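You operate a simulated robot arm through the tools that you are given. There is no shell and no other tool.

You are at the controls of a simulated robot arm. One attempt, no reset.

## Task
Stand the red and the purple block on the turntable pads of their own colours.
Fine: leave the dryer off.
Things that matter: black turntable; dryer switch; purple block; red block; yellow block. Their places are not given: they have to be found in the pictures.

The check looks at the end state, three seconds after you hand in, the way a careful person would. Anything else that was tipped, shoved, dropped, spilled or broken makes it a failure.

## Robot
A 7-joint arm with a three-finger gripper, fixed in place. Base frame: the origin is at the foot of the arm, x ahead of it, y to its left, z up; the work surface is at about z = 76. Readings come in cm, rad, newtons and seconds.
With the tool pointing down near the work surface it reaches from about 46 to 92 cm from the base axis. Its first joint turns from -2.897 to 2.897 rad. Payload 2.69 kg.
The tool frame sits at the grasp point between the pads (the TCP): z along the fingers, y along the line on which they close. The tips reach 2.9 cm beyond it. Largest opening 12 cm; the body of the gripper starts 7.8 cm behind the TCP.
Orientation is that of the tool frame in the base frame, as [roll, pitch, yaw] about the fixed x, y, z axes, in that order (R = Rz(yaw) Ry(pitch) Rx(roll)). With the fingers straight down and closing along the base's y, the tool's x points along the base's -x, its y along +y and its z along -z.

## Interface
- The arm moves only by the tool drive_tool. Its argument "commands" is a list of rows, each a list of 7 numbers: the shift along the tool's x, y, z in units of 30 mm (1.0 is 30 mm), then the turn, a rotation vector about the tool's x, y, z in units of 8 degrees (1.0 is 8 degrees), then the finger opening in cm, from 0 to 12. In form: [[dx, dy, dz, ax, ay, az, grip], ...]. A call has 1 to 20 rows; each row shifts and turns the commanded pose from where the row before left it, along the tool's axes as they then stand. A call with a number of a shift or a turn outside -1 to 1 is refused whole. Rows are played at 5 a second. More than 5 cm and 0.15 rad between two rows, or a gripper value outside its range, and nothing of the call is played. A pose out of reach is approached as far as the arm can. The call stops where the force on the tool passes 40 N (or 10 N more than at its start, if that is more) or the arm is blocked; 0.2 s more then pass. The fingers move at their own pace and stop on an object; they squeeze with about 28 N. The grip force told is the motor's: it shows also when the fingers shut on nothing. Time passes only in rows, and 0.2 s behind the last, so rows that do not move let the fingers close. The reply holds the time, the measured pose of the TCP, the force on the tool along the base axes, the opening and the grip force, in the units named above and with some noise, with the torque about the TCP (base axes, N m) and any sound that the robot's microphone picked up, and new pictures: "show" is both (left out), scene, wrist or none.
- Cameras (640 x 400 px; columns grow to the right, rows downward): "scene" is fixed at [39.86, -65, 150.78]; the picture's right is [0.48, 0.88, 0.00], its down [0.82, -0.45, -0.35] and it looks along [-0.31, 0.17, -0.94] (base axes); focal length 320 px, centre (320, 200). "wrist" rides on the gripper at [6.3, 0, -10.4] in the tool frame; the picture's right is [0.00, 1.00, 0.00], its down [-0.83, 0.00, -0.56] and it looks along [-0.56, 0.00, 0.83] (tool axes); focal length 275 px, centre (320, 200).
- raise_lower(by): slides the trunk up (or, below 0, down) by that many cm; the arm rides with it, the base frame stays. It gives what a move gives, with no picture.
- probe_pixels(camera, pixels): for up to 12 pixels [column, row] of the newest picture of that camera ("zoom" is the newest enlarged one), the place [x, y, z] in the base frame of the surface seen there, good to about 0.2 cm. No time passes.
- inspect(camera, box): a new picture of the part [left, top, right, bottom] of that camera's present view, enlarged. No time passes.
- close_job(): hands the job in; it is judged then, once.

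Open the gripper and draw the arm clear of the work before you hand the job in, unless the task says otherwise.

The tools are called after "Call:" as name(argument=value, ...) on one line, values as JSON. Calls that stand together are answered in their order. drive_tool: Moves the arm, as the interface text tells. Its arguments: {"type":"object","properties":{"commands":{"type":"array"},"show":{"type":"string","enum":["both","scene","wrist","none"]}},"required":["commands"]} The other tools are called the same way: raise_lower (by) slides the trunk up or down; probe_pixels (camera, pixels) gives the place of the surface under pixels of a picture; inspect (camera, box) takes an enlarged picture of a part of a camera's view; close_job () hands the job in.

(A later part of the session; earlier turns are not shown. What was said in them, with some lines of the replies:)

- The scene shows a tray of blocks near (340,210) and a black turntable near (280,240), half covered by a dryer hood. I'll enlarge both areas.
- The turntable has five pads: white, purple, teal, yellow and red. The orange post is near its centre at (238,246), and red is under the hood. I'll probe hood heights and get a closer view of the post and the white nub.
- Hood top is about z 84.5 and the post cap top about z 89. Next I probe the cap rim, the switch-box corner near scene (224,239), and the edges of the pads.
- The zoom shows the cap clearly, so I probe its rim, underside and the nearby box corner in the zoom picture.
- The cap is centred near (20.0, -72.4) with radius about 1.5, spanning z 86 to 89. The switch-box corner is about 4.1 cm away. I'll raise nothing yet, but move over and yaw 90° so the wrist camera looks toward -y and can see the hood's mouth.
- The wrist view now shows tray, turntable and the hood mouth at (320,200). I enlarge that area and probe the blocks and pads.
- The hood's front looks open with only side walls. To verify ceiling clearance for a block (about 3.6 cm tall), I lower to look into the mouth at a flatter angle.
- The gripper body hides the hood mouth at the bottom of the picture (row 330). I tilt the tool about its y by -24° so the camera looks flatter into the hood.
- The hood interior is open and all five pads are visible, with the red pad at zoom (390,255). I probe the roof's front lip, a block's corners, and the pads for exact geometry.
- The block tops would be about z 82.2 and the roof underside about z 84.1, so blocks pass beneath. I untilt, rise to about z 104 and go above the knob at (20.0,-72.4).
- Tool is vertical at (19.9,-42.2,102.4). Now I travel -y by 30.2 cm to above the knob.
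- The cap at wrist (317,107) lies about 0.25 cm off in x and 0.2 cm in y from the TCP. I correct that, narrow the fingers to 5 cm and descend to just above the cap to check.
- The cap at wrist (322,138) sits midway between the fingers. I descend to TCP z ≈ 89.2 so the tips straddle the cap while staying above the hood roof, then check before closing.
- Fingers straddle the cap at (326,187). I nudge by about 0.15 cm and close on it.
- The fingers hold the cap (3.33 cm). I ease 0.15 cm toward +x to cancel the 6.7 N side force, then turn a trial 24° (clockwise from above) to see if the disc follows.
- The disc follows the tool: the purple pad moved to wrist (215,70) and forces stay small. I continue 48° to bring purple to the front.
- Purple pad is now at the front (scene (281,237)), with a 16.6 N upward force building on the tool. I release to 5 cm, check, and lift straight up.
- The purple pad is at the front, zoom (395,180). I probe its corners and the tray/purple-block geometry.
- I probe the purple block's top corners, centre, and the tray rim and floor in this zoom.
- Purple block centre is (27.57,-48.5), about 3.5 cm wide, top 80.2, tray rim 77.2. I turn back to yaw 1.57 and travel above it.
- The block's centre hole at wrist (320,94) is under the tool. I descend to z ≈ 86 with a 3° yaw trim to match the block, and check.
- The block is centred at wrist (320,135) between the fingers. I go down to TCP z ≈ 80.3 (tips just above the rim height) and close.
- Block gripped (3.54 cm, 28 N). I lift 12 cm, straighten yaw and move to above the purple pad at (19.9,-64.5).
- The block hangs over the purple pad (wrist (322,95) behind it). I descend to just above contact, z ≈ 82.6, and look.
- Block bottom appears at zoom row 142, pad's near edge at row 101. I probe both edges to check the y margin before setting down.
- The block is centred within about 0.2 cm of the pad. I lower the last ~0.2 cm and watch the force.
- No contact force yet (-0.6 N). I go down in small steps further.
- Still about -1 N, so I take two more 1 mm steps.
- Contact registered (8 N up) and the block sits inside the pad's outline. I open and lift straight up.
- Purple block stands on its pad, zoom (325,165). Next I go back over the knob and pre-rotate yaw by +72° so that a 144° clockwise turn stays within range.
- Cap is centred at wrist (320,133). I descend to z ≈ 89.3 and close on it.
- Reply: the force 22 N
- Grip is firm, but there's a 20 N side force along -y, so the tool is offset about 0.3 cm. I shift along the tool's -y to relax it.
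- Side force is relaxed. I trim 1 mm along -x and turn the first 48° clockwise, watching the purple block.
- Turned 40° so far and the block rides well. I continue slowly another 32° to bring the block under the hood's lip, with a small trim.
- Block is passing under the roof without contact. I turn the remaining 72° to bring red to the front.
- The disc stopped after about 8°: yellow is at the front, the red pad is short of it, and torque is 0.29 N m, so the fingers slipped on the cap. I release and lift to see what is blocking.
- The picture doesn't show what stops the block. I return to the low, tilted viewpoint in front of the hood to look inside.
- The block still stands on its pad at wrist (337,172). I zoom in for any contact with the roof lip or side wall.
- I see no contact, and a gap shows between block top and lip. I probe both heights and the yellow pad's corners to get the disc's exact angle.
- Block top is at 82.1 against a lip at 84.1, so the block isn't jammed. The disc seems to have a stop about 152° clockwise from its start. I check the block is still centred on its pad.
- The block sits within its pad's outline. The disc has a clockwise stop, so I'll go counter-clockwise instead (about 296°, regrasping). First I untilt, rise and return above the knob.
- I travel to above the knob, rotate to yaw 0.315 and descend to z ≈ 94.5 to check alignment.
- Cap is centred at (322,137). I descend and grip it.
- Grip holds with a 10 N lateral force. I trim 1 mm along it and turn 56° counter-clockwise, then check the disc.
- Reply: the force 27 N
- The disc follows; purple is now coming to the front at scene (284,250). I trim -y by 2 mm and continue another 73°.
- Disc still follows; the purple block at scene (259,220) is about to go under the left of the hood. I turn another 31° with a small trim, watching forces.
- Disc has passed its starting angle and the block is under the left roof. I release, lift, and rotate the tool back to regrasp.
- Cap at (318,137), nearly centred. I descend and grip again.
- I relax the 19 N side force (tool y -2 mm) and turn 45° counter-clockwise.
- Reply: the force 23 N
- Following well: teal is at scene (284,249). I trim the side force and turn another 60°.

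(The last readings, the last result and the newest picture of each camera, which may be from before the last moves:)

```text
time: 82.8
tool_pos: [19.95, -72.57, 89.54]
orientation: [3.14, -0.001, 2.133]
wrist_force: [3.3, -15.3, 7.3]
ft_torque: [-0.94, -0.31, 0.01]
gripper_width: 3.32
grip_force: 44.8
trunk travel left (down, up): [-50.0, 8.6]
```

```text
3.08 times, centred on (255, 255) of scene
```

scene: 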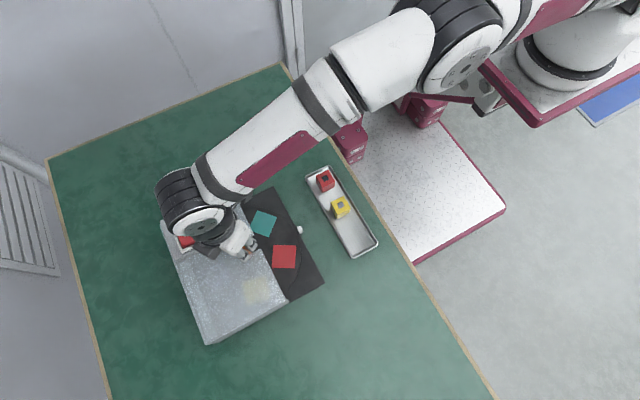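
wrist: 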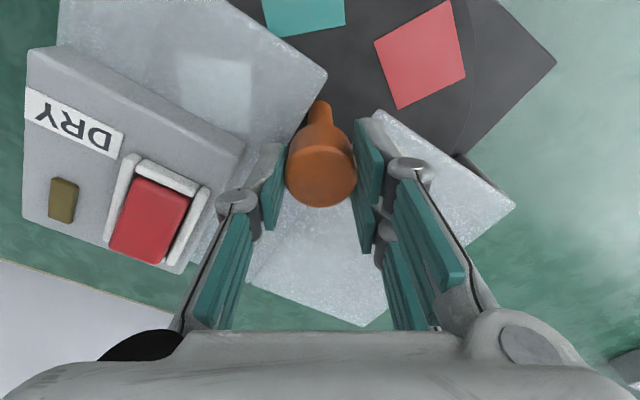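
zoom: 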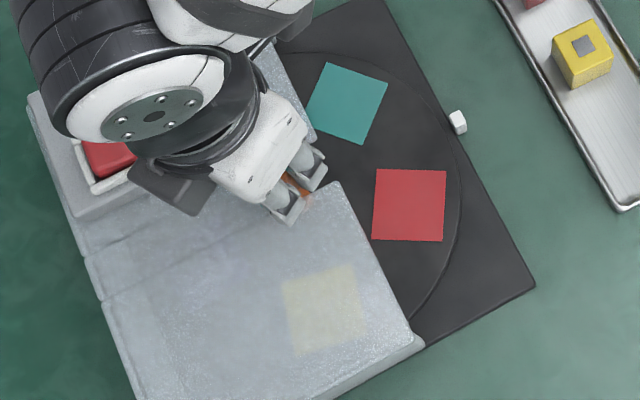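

Red pad is out at scene (284,257). I turn the last ~33° to centre it at the front.

Call:
drive_tool(commands=[[-0.045, -0.015, -0.01, 0, 0, 0, 2], [0, 0, 0, 0, 0, -0.6, 2], [0, 0, 0, 0, 0, -0.6, 2], [0, 0, 0, 0, 0, -0.6, 2], [0, 0, 0, 0, 0, -0.6, 2], [0, 0, 0, 0, 0, -0.6, 2], [0, 0, 0, 0, 0, -0.6, 2], [0, 0, 0, 0, 0, -0.5, 2], [0, 0, 0, 0, 0, 0, 2]])

Call:
inspect(camera="scene", box=[180, 190, 330, 320])

```text
time: 84.8
tool_pos: [19.92, -72.54, 89.43]
orientation: [-3.14, 0.001, 2.705]
wrist_force: [7.8, 6.3, 21.4]
ft_torque: [0.36, -0.05, -0.02]
gripper_width: 3.31
grip_force: 45.2
trunk travel left (down, up): [-50.0, 8.6]
```

scene: 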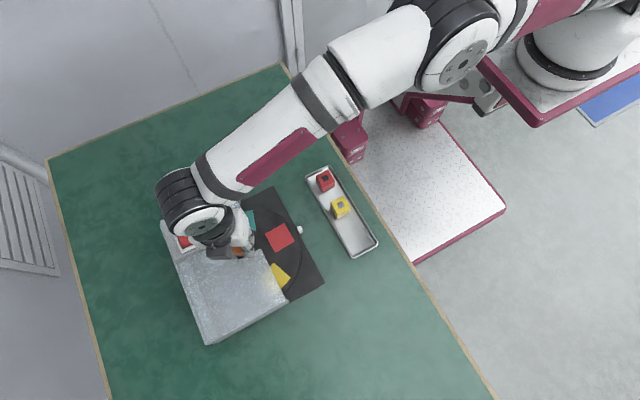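
wrist: 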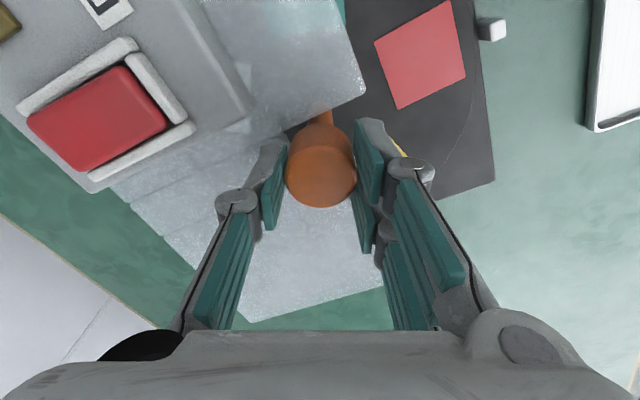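

```text
3.08 times, centred on (255, 255) of scene
```

zoom: 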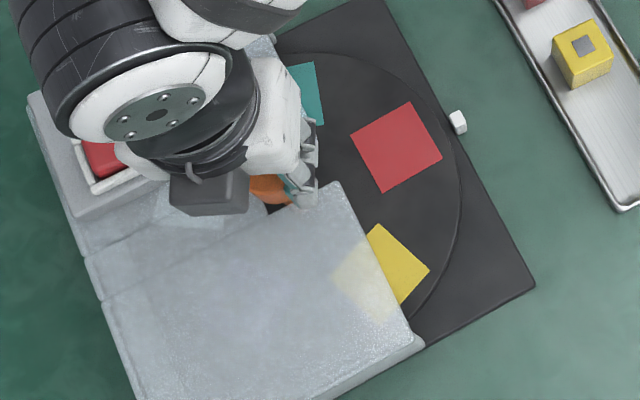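

Red pad is at the front (scene (281,236)). I release, lift, turn to yaw 1.57 and go back to the low front viewpoint to confirm the purple block is still standing inside.

Call:
drive_tool(commands=[[0, 0, 0, 0, 0, 0, 4], [0, 0, 0, 0, 0, 0, 5], [0, 0, 0, 0, 0, 0, 5], [0, 0, -0.5, 0, 0, 0, 5], [0, 0, -1, 0, 0, 0, 5], [0, 0, -1, 0, 0, 0, 5], [0, 0, -1, 0, 0, 0, 5], [0, 0, -1, 0, 0, 0, 5], [0, 0, -0.5, 0, 0, 0, 5], [0, 0, 0, 0, 0, 1, 5], [0, 0, 0, 0, 0, 1, 5], [0, 0, 0, 0, 0, 1, 5], [0, 0, 0, 0, 0, 1, 5], [0, 0, 0, 0, 0, 1, 5], [0, 0, 0, 0, 0, 1, 5], [0, 0, 0, 0, 0, 1, 5], [0, 0, 0, 0, 0, 1, 5], [0, 0, 0, 0, 0, 0.12, 5], [0, 0, 0, 0, 0, 0, 5]], show="scene")

Call:
drive_tool(commands=[[1, 0, 0, 0, 0, 0, 5], [1, 0, 0, 0, 0, 0, 5], [1, 0, 0, 0, 0, 0, 5], [1, 0, 0, 0, 0, 0, 5], [1, 0, 0, 0, 0, 0, 5], [1, 0, 0, 0, 0, 0, 5], [1, 0, 0, 0, 0, 0, 5], [1, 0, 0, 0, 0, 0, 5], [1, 0, 0, 0, 0, 0, 5], [0, 0, 1, 0, -1, 0, 5], [0, 0, 1, 0, -1, 0, 5], [0, 0, 1, 0, -1, 0, 8], [0, 0, 0.8, 0, -1, 0, 10], [0, 0, 0, 0, 0, 0, 10]])

Call:
inspect(camera="wrist", box=[220, 80, 420, 240])

```text
time: 88.8
tool_pos: [20.01, -72.62, 104.47]
orientation: [3.141, 0.001, 1.569]
wrist_force: [0.2, 0.6, 0.4]
ft_torque: [0.04, 0.0, 0.0]
gripper_width: 5.0
grip_force: 0.0
trunk travel left (down, up): [-50.0, 8.6]
```

scene: 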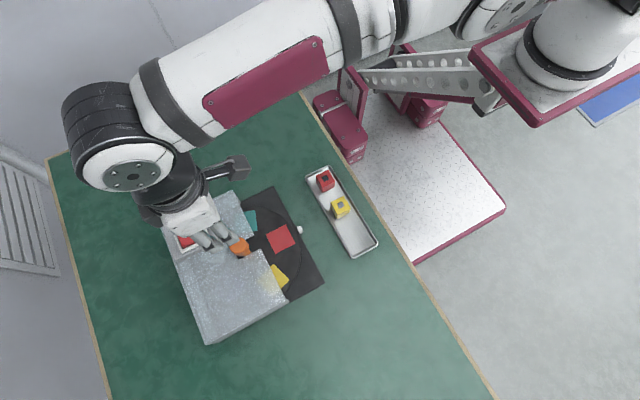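

```text
time: 91.8
tool_pos: [20.06, -47.58, 93.42]
orientation: [3.14, 0.559, 1.569]
wrist_force: [-0.3, 0.0, 0.3]
ft_torque: [-0.01, 0.0, 0.03]
gripper_width: 9.99
grip_force: 0.1
trunk travel left (down, up): [-50.0, 8.6]
```

scene: 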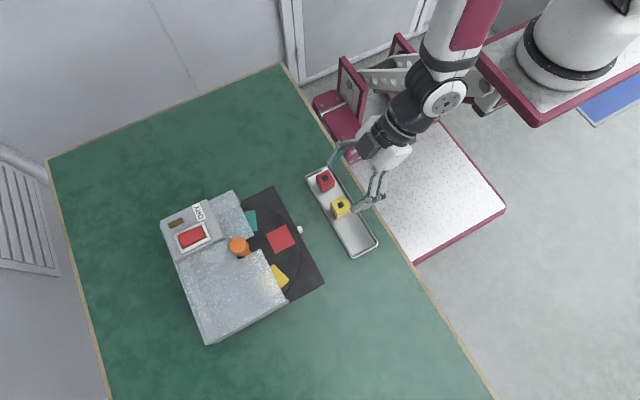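
wrist: 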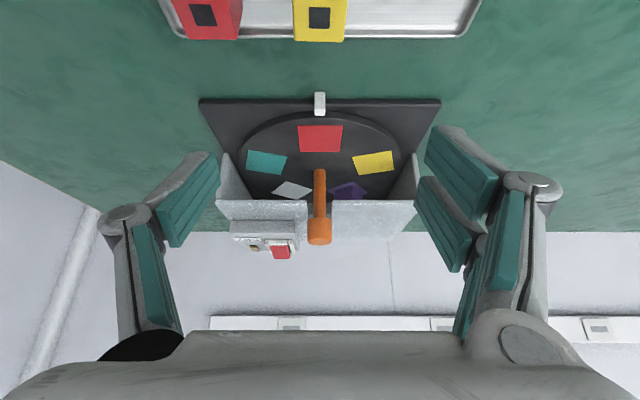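

```text
2.50 times, centred on (320, 160) of wrist
```

zoom: 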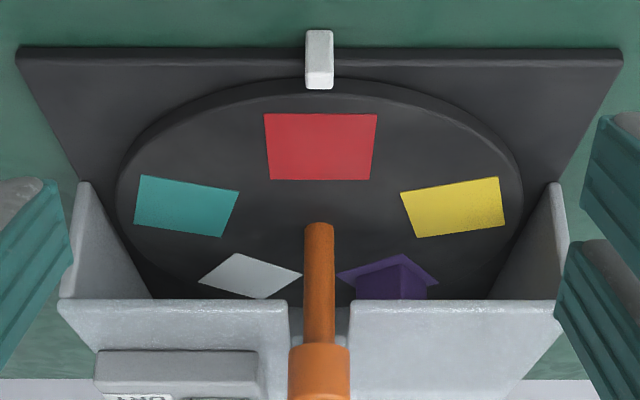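

The purple block is still standing on its pad inside (zoom (395,278)). Now I locate the red block and the red pad precisely.

Call:
probe_pixels(camera="zoom", pixels=[[266, 116], [375, 116], [369, 178], [273, 178], [320, 147], [340, 275], [404, 256], [436, 283], [362, 268], [402, 262]])

Call:
inspect(camera="scene", box=[300, 160, 350, 205])

```text
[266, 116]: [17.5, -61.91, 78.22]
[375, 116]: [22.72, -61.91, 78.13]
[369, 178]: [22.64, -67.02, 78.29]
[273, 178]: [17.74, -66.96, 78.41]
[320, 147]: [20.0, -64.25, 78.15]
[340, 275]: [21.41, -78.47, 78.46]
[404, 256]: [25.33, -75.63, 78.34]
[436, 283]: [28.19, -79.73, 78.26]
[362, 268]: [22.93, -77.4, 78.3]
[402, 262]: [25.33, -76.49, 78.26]
```

```text
8.89 times, centred on (325, 182) of scene
```

zoom: 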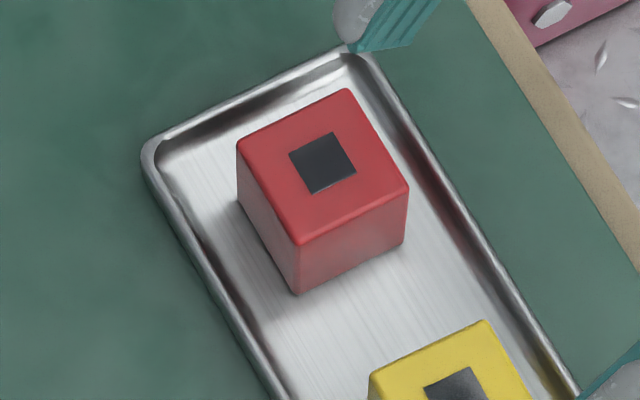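

I probe the red block's top corners and centre.

Call:
probe_pixels(camera="zoom", pixels=[[346, 93], [403, 187], [300, 240], [241, 141], [323, 162], [270, 210], [350, 225], [165, 180], [235, 110], [400, 130]])

```text
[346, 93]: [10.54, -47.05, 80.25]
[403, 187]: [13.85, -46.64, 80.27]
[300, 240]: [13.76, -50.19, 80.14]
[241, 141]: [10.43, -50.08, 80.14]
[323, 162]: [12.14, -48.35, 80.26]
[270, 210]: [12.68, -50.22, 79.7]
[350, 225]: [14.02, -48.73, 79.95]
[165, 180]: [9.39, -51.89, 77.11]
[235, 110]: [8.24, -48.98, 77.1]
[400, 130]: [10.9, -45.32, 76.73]
```

Red block centre is (12.15,-48.5), aligned with the axes; the red pad is centred at (20.1,-64.45). I untilt and move above the red block.

Call:
drive_tool(commands=[[0, 0, 0, 0, 1, 0, 8], [0, 0, 0, 0, 1, 0, 5], [0, 0, 0, 0, 1, 0, 5], [0, 0, 0, 0, 1, 0, 5], [-0.1, -0.88, 0, 0, 0, 0, 5], [-0.1, -0.88, 0, 0, 0, 0, 5], [-0.1, -0.88, 0, 0, 0, 0, 5], [0, 0, 1, 0, 0, 0, 5], [0, 0, 1, 0, 0, 0, 5], [0, 0, 0.4, 0, 0, 0, 5], [0, 0, 0, 0, 0, 0, 5]])

Call:
inspect(camera="wrist", box=[200, 60, 440, 210])

```text
time: 94.2
tool_pos: [12.22, -48.81, 86.2]
orientation: [3.14, -0.001, 1.566]
wrist_force: [-0.7, -0.7, -0.3]
ft_torque: [-0.01, -0.02, 0.0]
gripper_width: 5.0
grip_force: 0.1
trunk travel left (down, up): [-50.0, 8.6]
```

scene: 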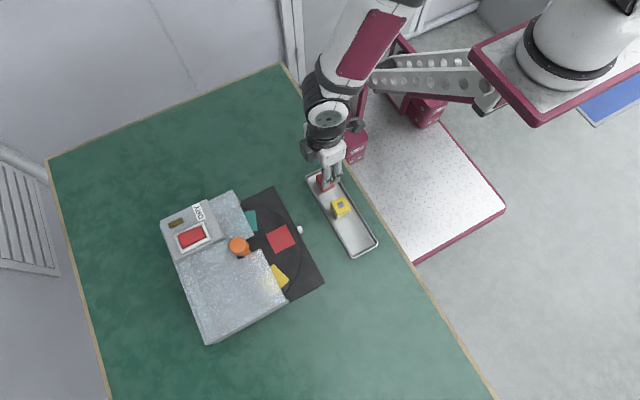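
wrist: 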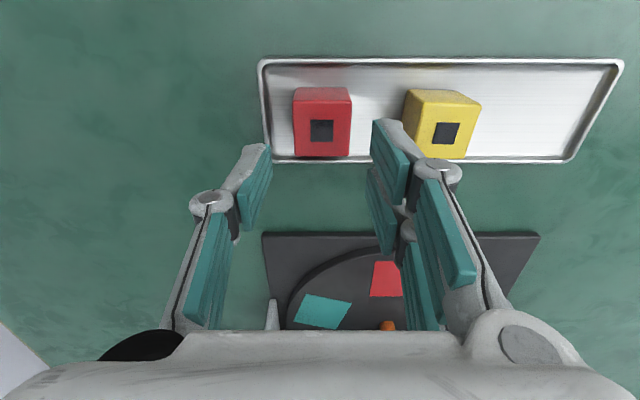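

```text
2.67 times, centred on (320, 135) of wrist
```

zoom: 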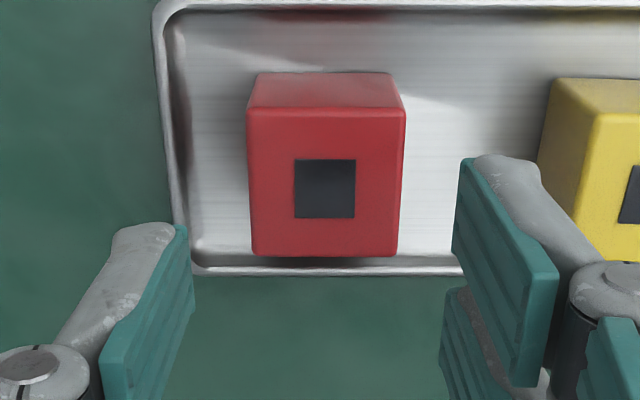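

The red block's hole is at wrist (322,130), about 0.3 cm toward +y. I correct, descend to z ≈ 80.3 and close.

Call:
drive_tool(commands=[[0.09, 0.03, 0.7, 0, 0, 0, 5], [0, 0, 0.7, 0, 0, 0, 5], [0, 0, 0.56, 0, 0, 0, 5], [0, 0, 0, 0, 0, 0, 5], [0, 0, 0, 0, 0, 0, 4.2], [0, 0, 0, 0, 0, 0, 2.5], [0, 0, 0, 0, 0, 0, 2.5], [0, 0, 0, 0, 0, 0, 2.5]])

```text
time: 96.0
tool_pos: [12.12, -48.48, 80.56]
orientation: [-3.14, 0.0, 1.567]
wrist_force: [0.0, -0.6, 0.4]
ft_torque: [-0.03, 0.0, -0.04]
gripper_width: 3.51
grip_force: 27.8
trunk travel left (down, up): [-50.0, 8.6]
```

scene: 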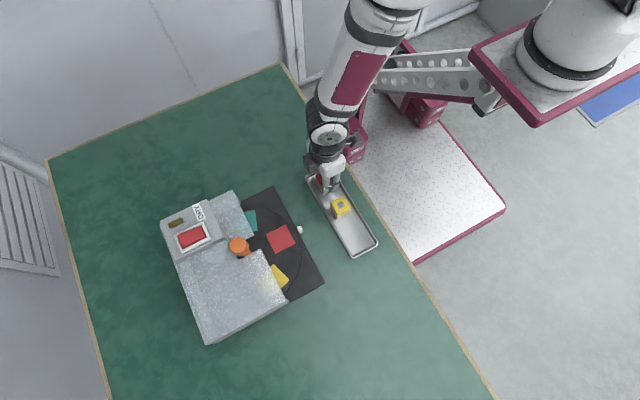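
wrist: 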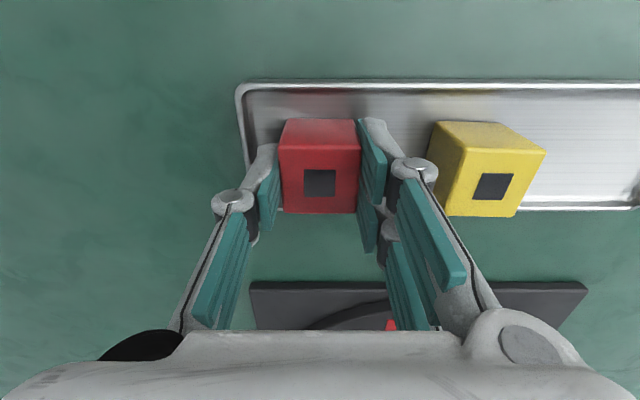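

Gripped at 3.51 cm. I lift 12 cm and move to above the red pad.

Call:
drive_tool(commands=[[0, 0, -0.5, 0, 0, 0, 2.5], [0, 0, -1, 0, 0, 0, 2.5], [0, 0, -1, 0, 0, 0, 2.5], [0, 0, -1, 0, 0, 0, 2.5], [0, 0, -0.5, 0, 0, 0, 2.5], [-0.887, 0.445, 0, 0, 0, 0, 2.5], [-0.887, 0.445, 0, 0, 0, 0, 2.5], [-0.887, 0.445, 0, 0, 0, 0, 2.5], [-0.887, 0.445, 0, 0, 0, 0, 2.5], [-0.887, 0.445, 0, 0, 0, 0, 2.5], [-0.887, 0.445, 0, 0, 0, 0, 2.5], [0, 0, 0, 0, 0, 0, 2.5]], show="wrist")

```text
time: 98.6
tool_pos: [20.24, -64.56, 92.27]
orientation: [-3.14, 0.001, 1.567]
wrist_force: [0.9, 0.5, -1.4]
ft_torque: [-0.05, 0.02, 0.03]
gripper_width: 3.5
grip_force: 28.2
trunk travel left (down, up): [-50.0, 8.6]
```

wrist: 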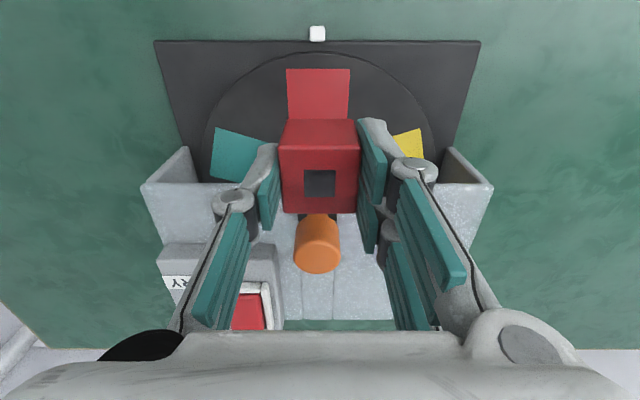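

The pad's centre is about 0.2 cm to -x of the block. I trim and descend to just above contact.

Call:
drive_tool(commands=[[0, -0.05, 1, 0, 0, 0, 2.5], [0, 0, 1, 0, 0, 0, 2.5], [0, 0, 0.8, 0, 0, 0, 2.5], [0, 0, 0.42, 0, 0, 0, 2.5], [0, 0, 0, 0, 0, 0, 2.5]], show="wrist")

Call:
inspect(camera="wrist", box=[240, 60, 400, 220])

Call:
probe_pixels(camera="zoom", pixels=[[325, 106], [325, 150], [325, 160], [205, 106], [440, 106], [240, 152], [402, 152]])

```text
time: 99.8
tool_pos: [20.25, -64.44, 82.51]
orientation: [3.141, 0.001, 1.568]
wrist_force: [-0.1, -0.4, -0.8]
ft_torque: [0.01, 0.01, 0.01]
gripper_width: 3.55
grip_force: 27.5
trunk travel left (down, up): [-50.0, 8.6]
```

wrist: 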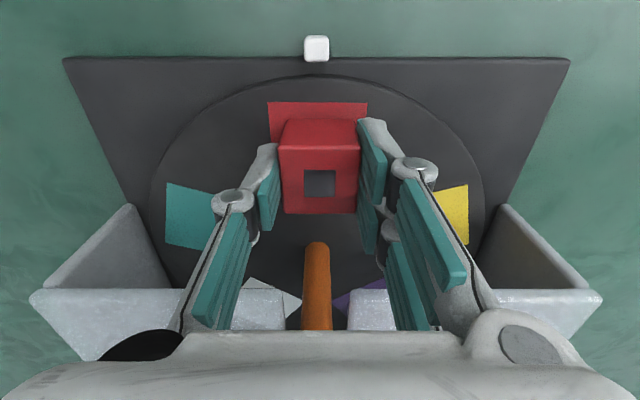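

```text
2.50 times, centred on (320, 140) of wrist
```

zoom: 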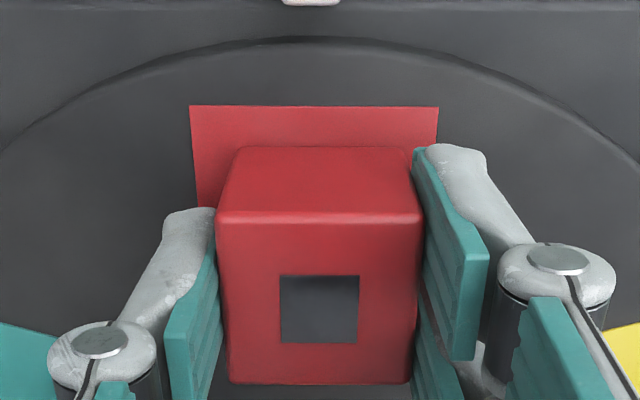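

```text
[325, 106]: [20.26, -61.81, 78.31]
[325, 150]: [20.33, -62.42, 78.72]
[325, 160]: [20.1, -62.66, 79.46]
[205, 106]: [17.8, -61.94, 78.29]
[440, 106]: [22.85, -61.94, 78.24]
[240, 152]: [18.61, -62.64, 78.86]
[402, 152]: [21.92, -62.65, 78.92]
```

Block is ~0.14 cm to +x of the pad centre and fine in y. I trim and lower in 1 mm steps.

Call:
drive_tool(commands=[[0, -0.04, 0.04, 0, 0, 0, 2.5], [0, 0, 0.03, 0, 0, 0, 2.5], [0, 0, 0, 0, 0, 0, 2.5]], show="none")

Call:
drive_tool(commands=[[0, 0, 0.03, 0, 0, 0, 2.5], [0, 0, 0, 0, 0, 0, 2.5]], show="none")

```text
time: 100.6
tool_pos: [19.99, -64.53, 82.48]
orientation: [-3.14, 0.001, 1.566]
wrist_force: [0.7, 0.0, -0.2]
ft_torque: [0.02, -0.01, 0.01]
gripper_width: 3.52
grip_force: 27.8
trunk travel left (down, up): [-50.0, 8.6]
```

```text
time: 101.2
tool_pos: [20.04, -64.5, 82.46]
orientation: [-3.142, 0.001, 1.568]
wrist_force: [0.4, 0.4, -1.1]
ft_torque: [0.02, 0.01, 0.03]
gripper_width: 3.56
grip_force: 28.4
trunk travel left (down, up): [-50.0, 8.6]
```

No contact yet; I continue down in 1 mm steps.

Call:
drive_tool(commands=[[0, 0, 0.03, 0, 0, 0, 2.5], [0, 0, 0, 0, 0, 0, 2.5]], show="none")

Call:
drive_tool(commands=[[0, 0, 0.03, 0, 0, 0, 2.5], [0, 0, 0, 0, 0, 0, 2.5]], show="wrist")

Call:
inspect(camera="wrist", box=[240, 60, 400, 220])

```text
time: 101.8
tool_pos: [20.05, -64.5, 82.38]
orientation: [-3.142, 0.0, 1.567]
wrist_force: [0.2, -0.7, -1.0]
ft_torque: [-0.01, 0.01, -0.04]
gripper_width: 3.53
grip_force: 28.0
trunk travel left (down, up): [-50.0, 8.6]
```

```text
time: 102.4
tool_pos: [19.85, -64.37, 82.18]
orientation: [-3.141, 0.002, 1.568]
wrist_force: [0.7, 2.8, 10.2]
ft_torque: [0.17, 0.03, 0.08]
gripper_width: 3.55
grip_force: 28.0
trunk travel left (down, up): [-50.0, 8.6]
```

wrist: 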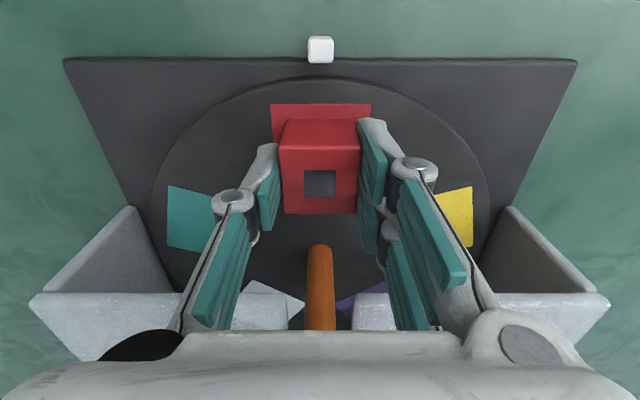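

```text
2.50 times, centred on (320, 140) of wrist
```

zoom: 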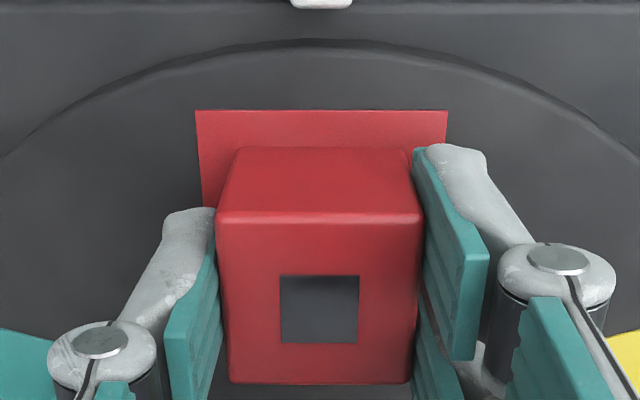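

Contact at 10 N, with the block centred on the pad (cols 237–405 inside 196–447). I release, lift clear and look.

Call:
drive_tool(commands=[[0, 0, 0, 0, 0, 0, 4], [0, 0, 0, 0, 0, 0, 5.5], [0, 0, 0, 0, 0, 0, 5.5], [0, 0, -0.5, 0, 0, 0, 5.5], [0, 0, -1, 0, 0, 0, 5.5], [0, 0, -1, 0, 0, 0, 5.5], [0, 0, -1, 0, 0, 0, 5.5], [0, 0, -1, 0, 0, 0, 5.5], [0, 0, -1, 0, 0, 0, 5.5], [0, 0, -1, 0, 0, 0, 5.5], [0, 0, -0.7, 0, 0, 0, 5.5], [1, 0, 0, 0, 0, 0, 8], [1, 0, 0, 0, 0, 0, 10], [1, 0, 0, 0, 0, 0, 10], [1, 0, 0, 0, 0, 0, 10], [1, 0, 0, 0, 0, 0, 10], [0.7, 0, 0, 0, 0, 0, 10], [0, 0, 0, 0, 0, 0, 10]])

Call:
drive_tool(commands=[[0, 0, 1, 0, -1, 0, 10], [0, 0, 1, 0, -1, 0, 10], [0, 0, 1, 0, -1, 0, 10], [0, 0, 0.8, 0, -1, 0, 10], [0, 0, 0, 0, 0, 0, 10]])

Call:
inspect(camera="wrist", box=[220, 80, 420, 240])

Call:
inspect(camera="scene", box=[160, 180, 390, 330])

```text
time: 106.2
tool_pos: [19.89, -47.03, 103.76]
orientation: [3.141, 0.001, 1.569]
wrist_force: [-0.8, -0.5, -0.3]
ft_torque: [-0.01, 0.02, 0.03]
gripper_width: 10.02
grip_force: 0.1
trunk travel left (down, up): [-50.0, 8.6]
```

scene: 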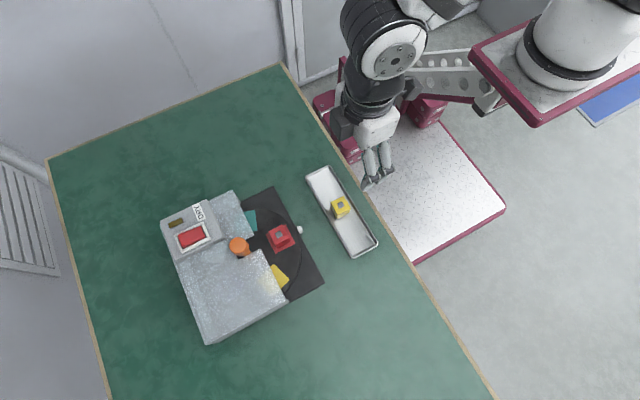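
wrist: 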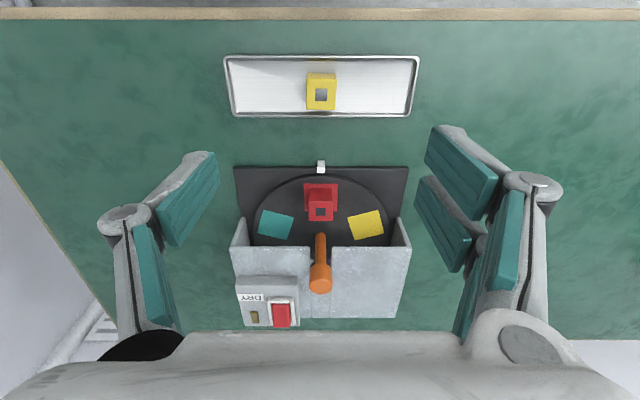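

```text
time: 107.4
tool_pos: [20.18, -49.64, 93.23]
orientation: [-3.141, 0.561, 1.568]
wrist_force: [-0.6, -0.5, 0.3]
ft_torque: [-0.03, 0.0, 0.02]
gripper_width: 9.96
grip_force: 0.0
trunk travel left (down, up): [-50.0, 8.6]
```

scene: 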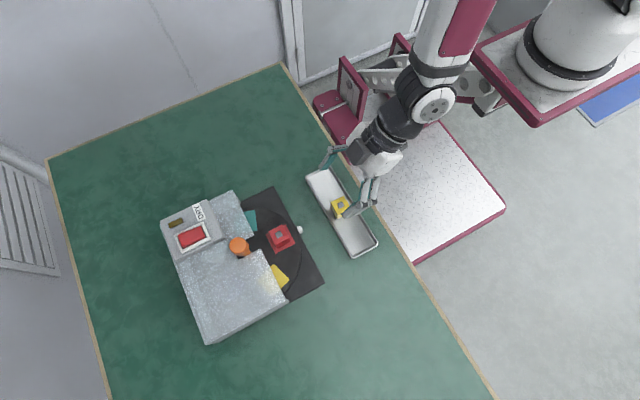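
wrist: 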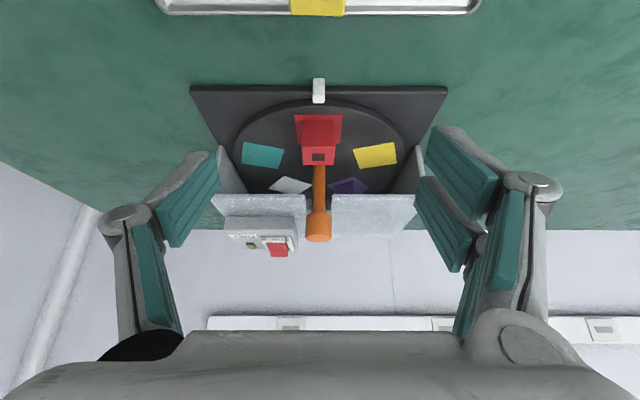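

```text
2.50 times, centred on (320, 160) of wrist
```

zoom: 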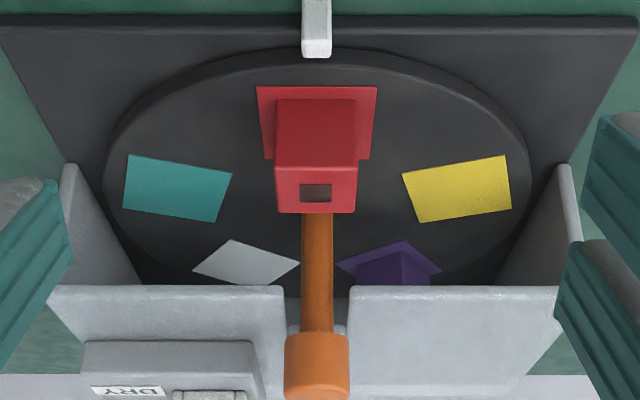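

```text
2.67 times, centred on (275, 255) of scene
```

zoom: 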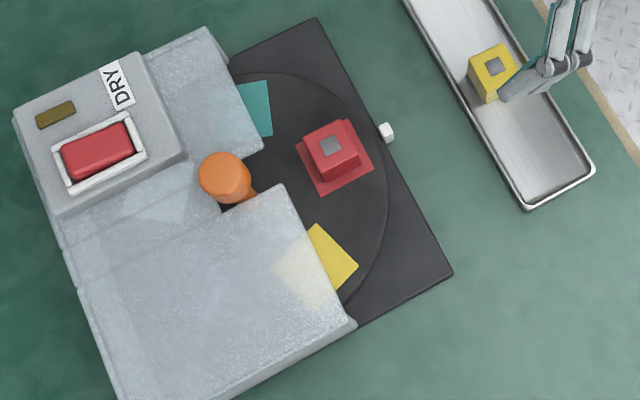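

Both blocks are standing on their pads, and the indicator is dark with the switch unchanged. I zoom on the purple block inside the hood to verify it sits within its pad.

Call:
inspect(camera="wrist", box=[320, 165, 380, 205])

Call:
probe_pixels(camera="zoom", pixels=[[200, 150], [280, 130], [360, 150], [200, 170], [280, 165], [360, 170], [280, 200]])

```text
10.00 times, centred on (350, 185) of wrist
```

zoom: 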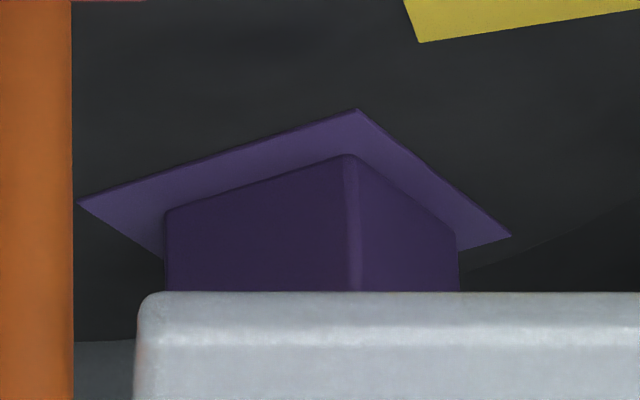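

```text
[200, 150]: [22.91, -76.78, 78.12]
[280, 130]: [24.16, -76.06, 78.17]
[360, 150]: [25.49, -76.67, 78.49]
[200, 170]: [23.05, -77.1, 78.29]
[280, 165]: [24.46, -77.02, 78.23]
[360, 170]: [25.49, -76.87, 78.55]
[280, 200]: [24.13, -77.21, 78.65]
```

Margins are visible on the near sides; I probe the corners to confirm the far sides too.

Call:
probe_pixels(camera="zoom", pixels=[[357, 113], [349, 151], [166, 207], [458, 231], [85, 203], [505, 236], [162, 255], [462, 250]])

```text
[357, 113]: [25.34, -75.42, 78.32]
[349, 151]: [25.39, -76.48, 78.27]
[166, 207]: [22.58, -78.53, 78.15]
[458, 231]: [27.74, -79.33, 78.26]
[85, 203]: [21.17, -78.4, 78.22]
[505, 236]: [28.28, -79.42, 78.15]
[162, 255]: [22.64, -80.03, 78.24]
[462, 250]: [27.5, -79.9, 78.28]
```

The purple block is fully inside its pad with at least 0.4 cm margin. I untilt, raise, and draw the arm clear.

Call:
drive_tool(commands=[[0, 0, 0, 0, 1, 0, 10], [0, 0, 0, 0, 1, 0, 10], [0, 0, 0, 0, 1, 0, 10], [0, 0, 0, 0, 1, 0, 10], [0, 0, -1, 0, 0, 0, 10], [0, 0, -1, 0, 0, 0, 10], [0, 0, -1, 0, 0, 0, 10], [0, 0, -1, 0, 0, 0, 10], [0, 0, -1, 0, 0, 0, 10], [0, 0, -1, 0, 0, 0, 10], [0, 0, -1, 0, 0, 0, 10], [0, 0, -1, 0, 0, 0, 10], [0, 1, 0, 0, 0, 0, 10], [0.5, 1, 0, 0, 0, 0, 10], [0.5, 1, 0, 0, 0, 0, 10], [0, 1, 0, 0, 0, 0, 10], [0, 0, 0, 0, 0, 0, 10], [0, 0, 0, 0, 0, 0, 10]])

Call:
inspect(camera="scene", box=[160, 160, 390, 330])

```text
time: 111.2
tool_pos: [31.9, -46.52, 116.64]
orientation: [-3.14, 0.0, 1.567]
wrist_force: [0.3, -0.1, 0.1]
ft_torque: [-0.01, -0.02, 0.01]
gripper_width: 10.01
grip_force: 0.0
trunk travel left (down, up): [-50.0, 8.6]
```

scene: 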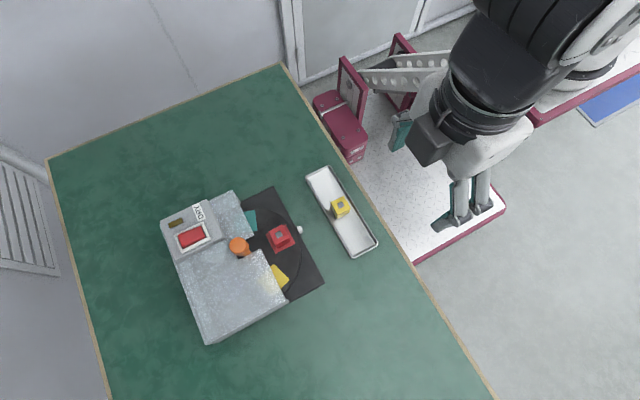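
wrist: 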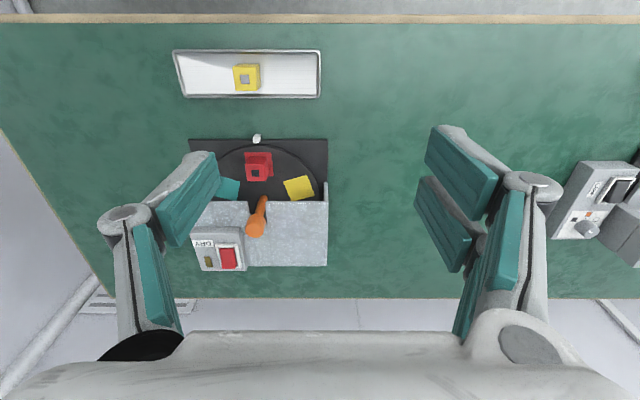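

```text
2.35 times, centred on (275, 245) of scene
```

zoom: 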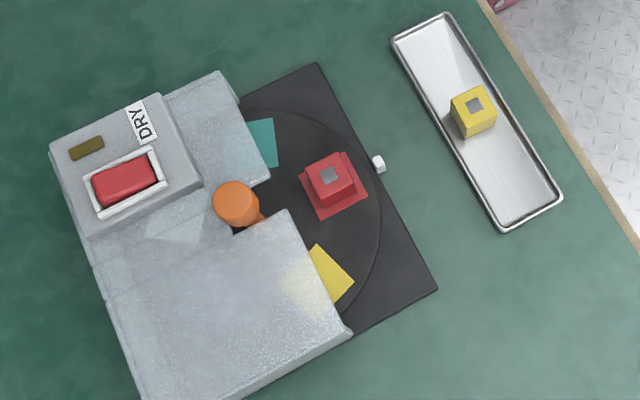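

Red stands on the red pad, purple stands on its pad under the hood, and yellow is untouched in the tray. The dryer switch and lamp look as they did at the start, and the arm is clear with the gripper open, so I hand in.

Call:
close_job()

```text
The job is handed in.
```

The red and purple blocks are both standing on the turntable pads of their own colours, and the job is handed in. I haven't seen the result of the check.

- **Red block:** it sits centred on the red pad at the open front of the turntable.
- **Purple block:** it is under the dryer hood, because bringing the red pad to the front turned the purple pad inside. I looked in from the front, and it is upright and fully within its pad, with at least 0.4 cm to spare on the tightest side.
- **Turning the table:** the turntable stopped about 152° clockwise from where it started, short of bringing the red pad to the front. I turned it back the other way with the purple block already on it. The block passed under the hood without touching, but it moved a few millimetres on its pad along the way.
- **Everything else:** the yellow block is still in the tray. I never touched the dryer switch, and its lamp stayed dark. The gripper is open and the arm is clear of the work.
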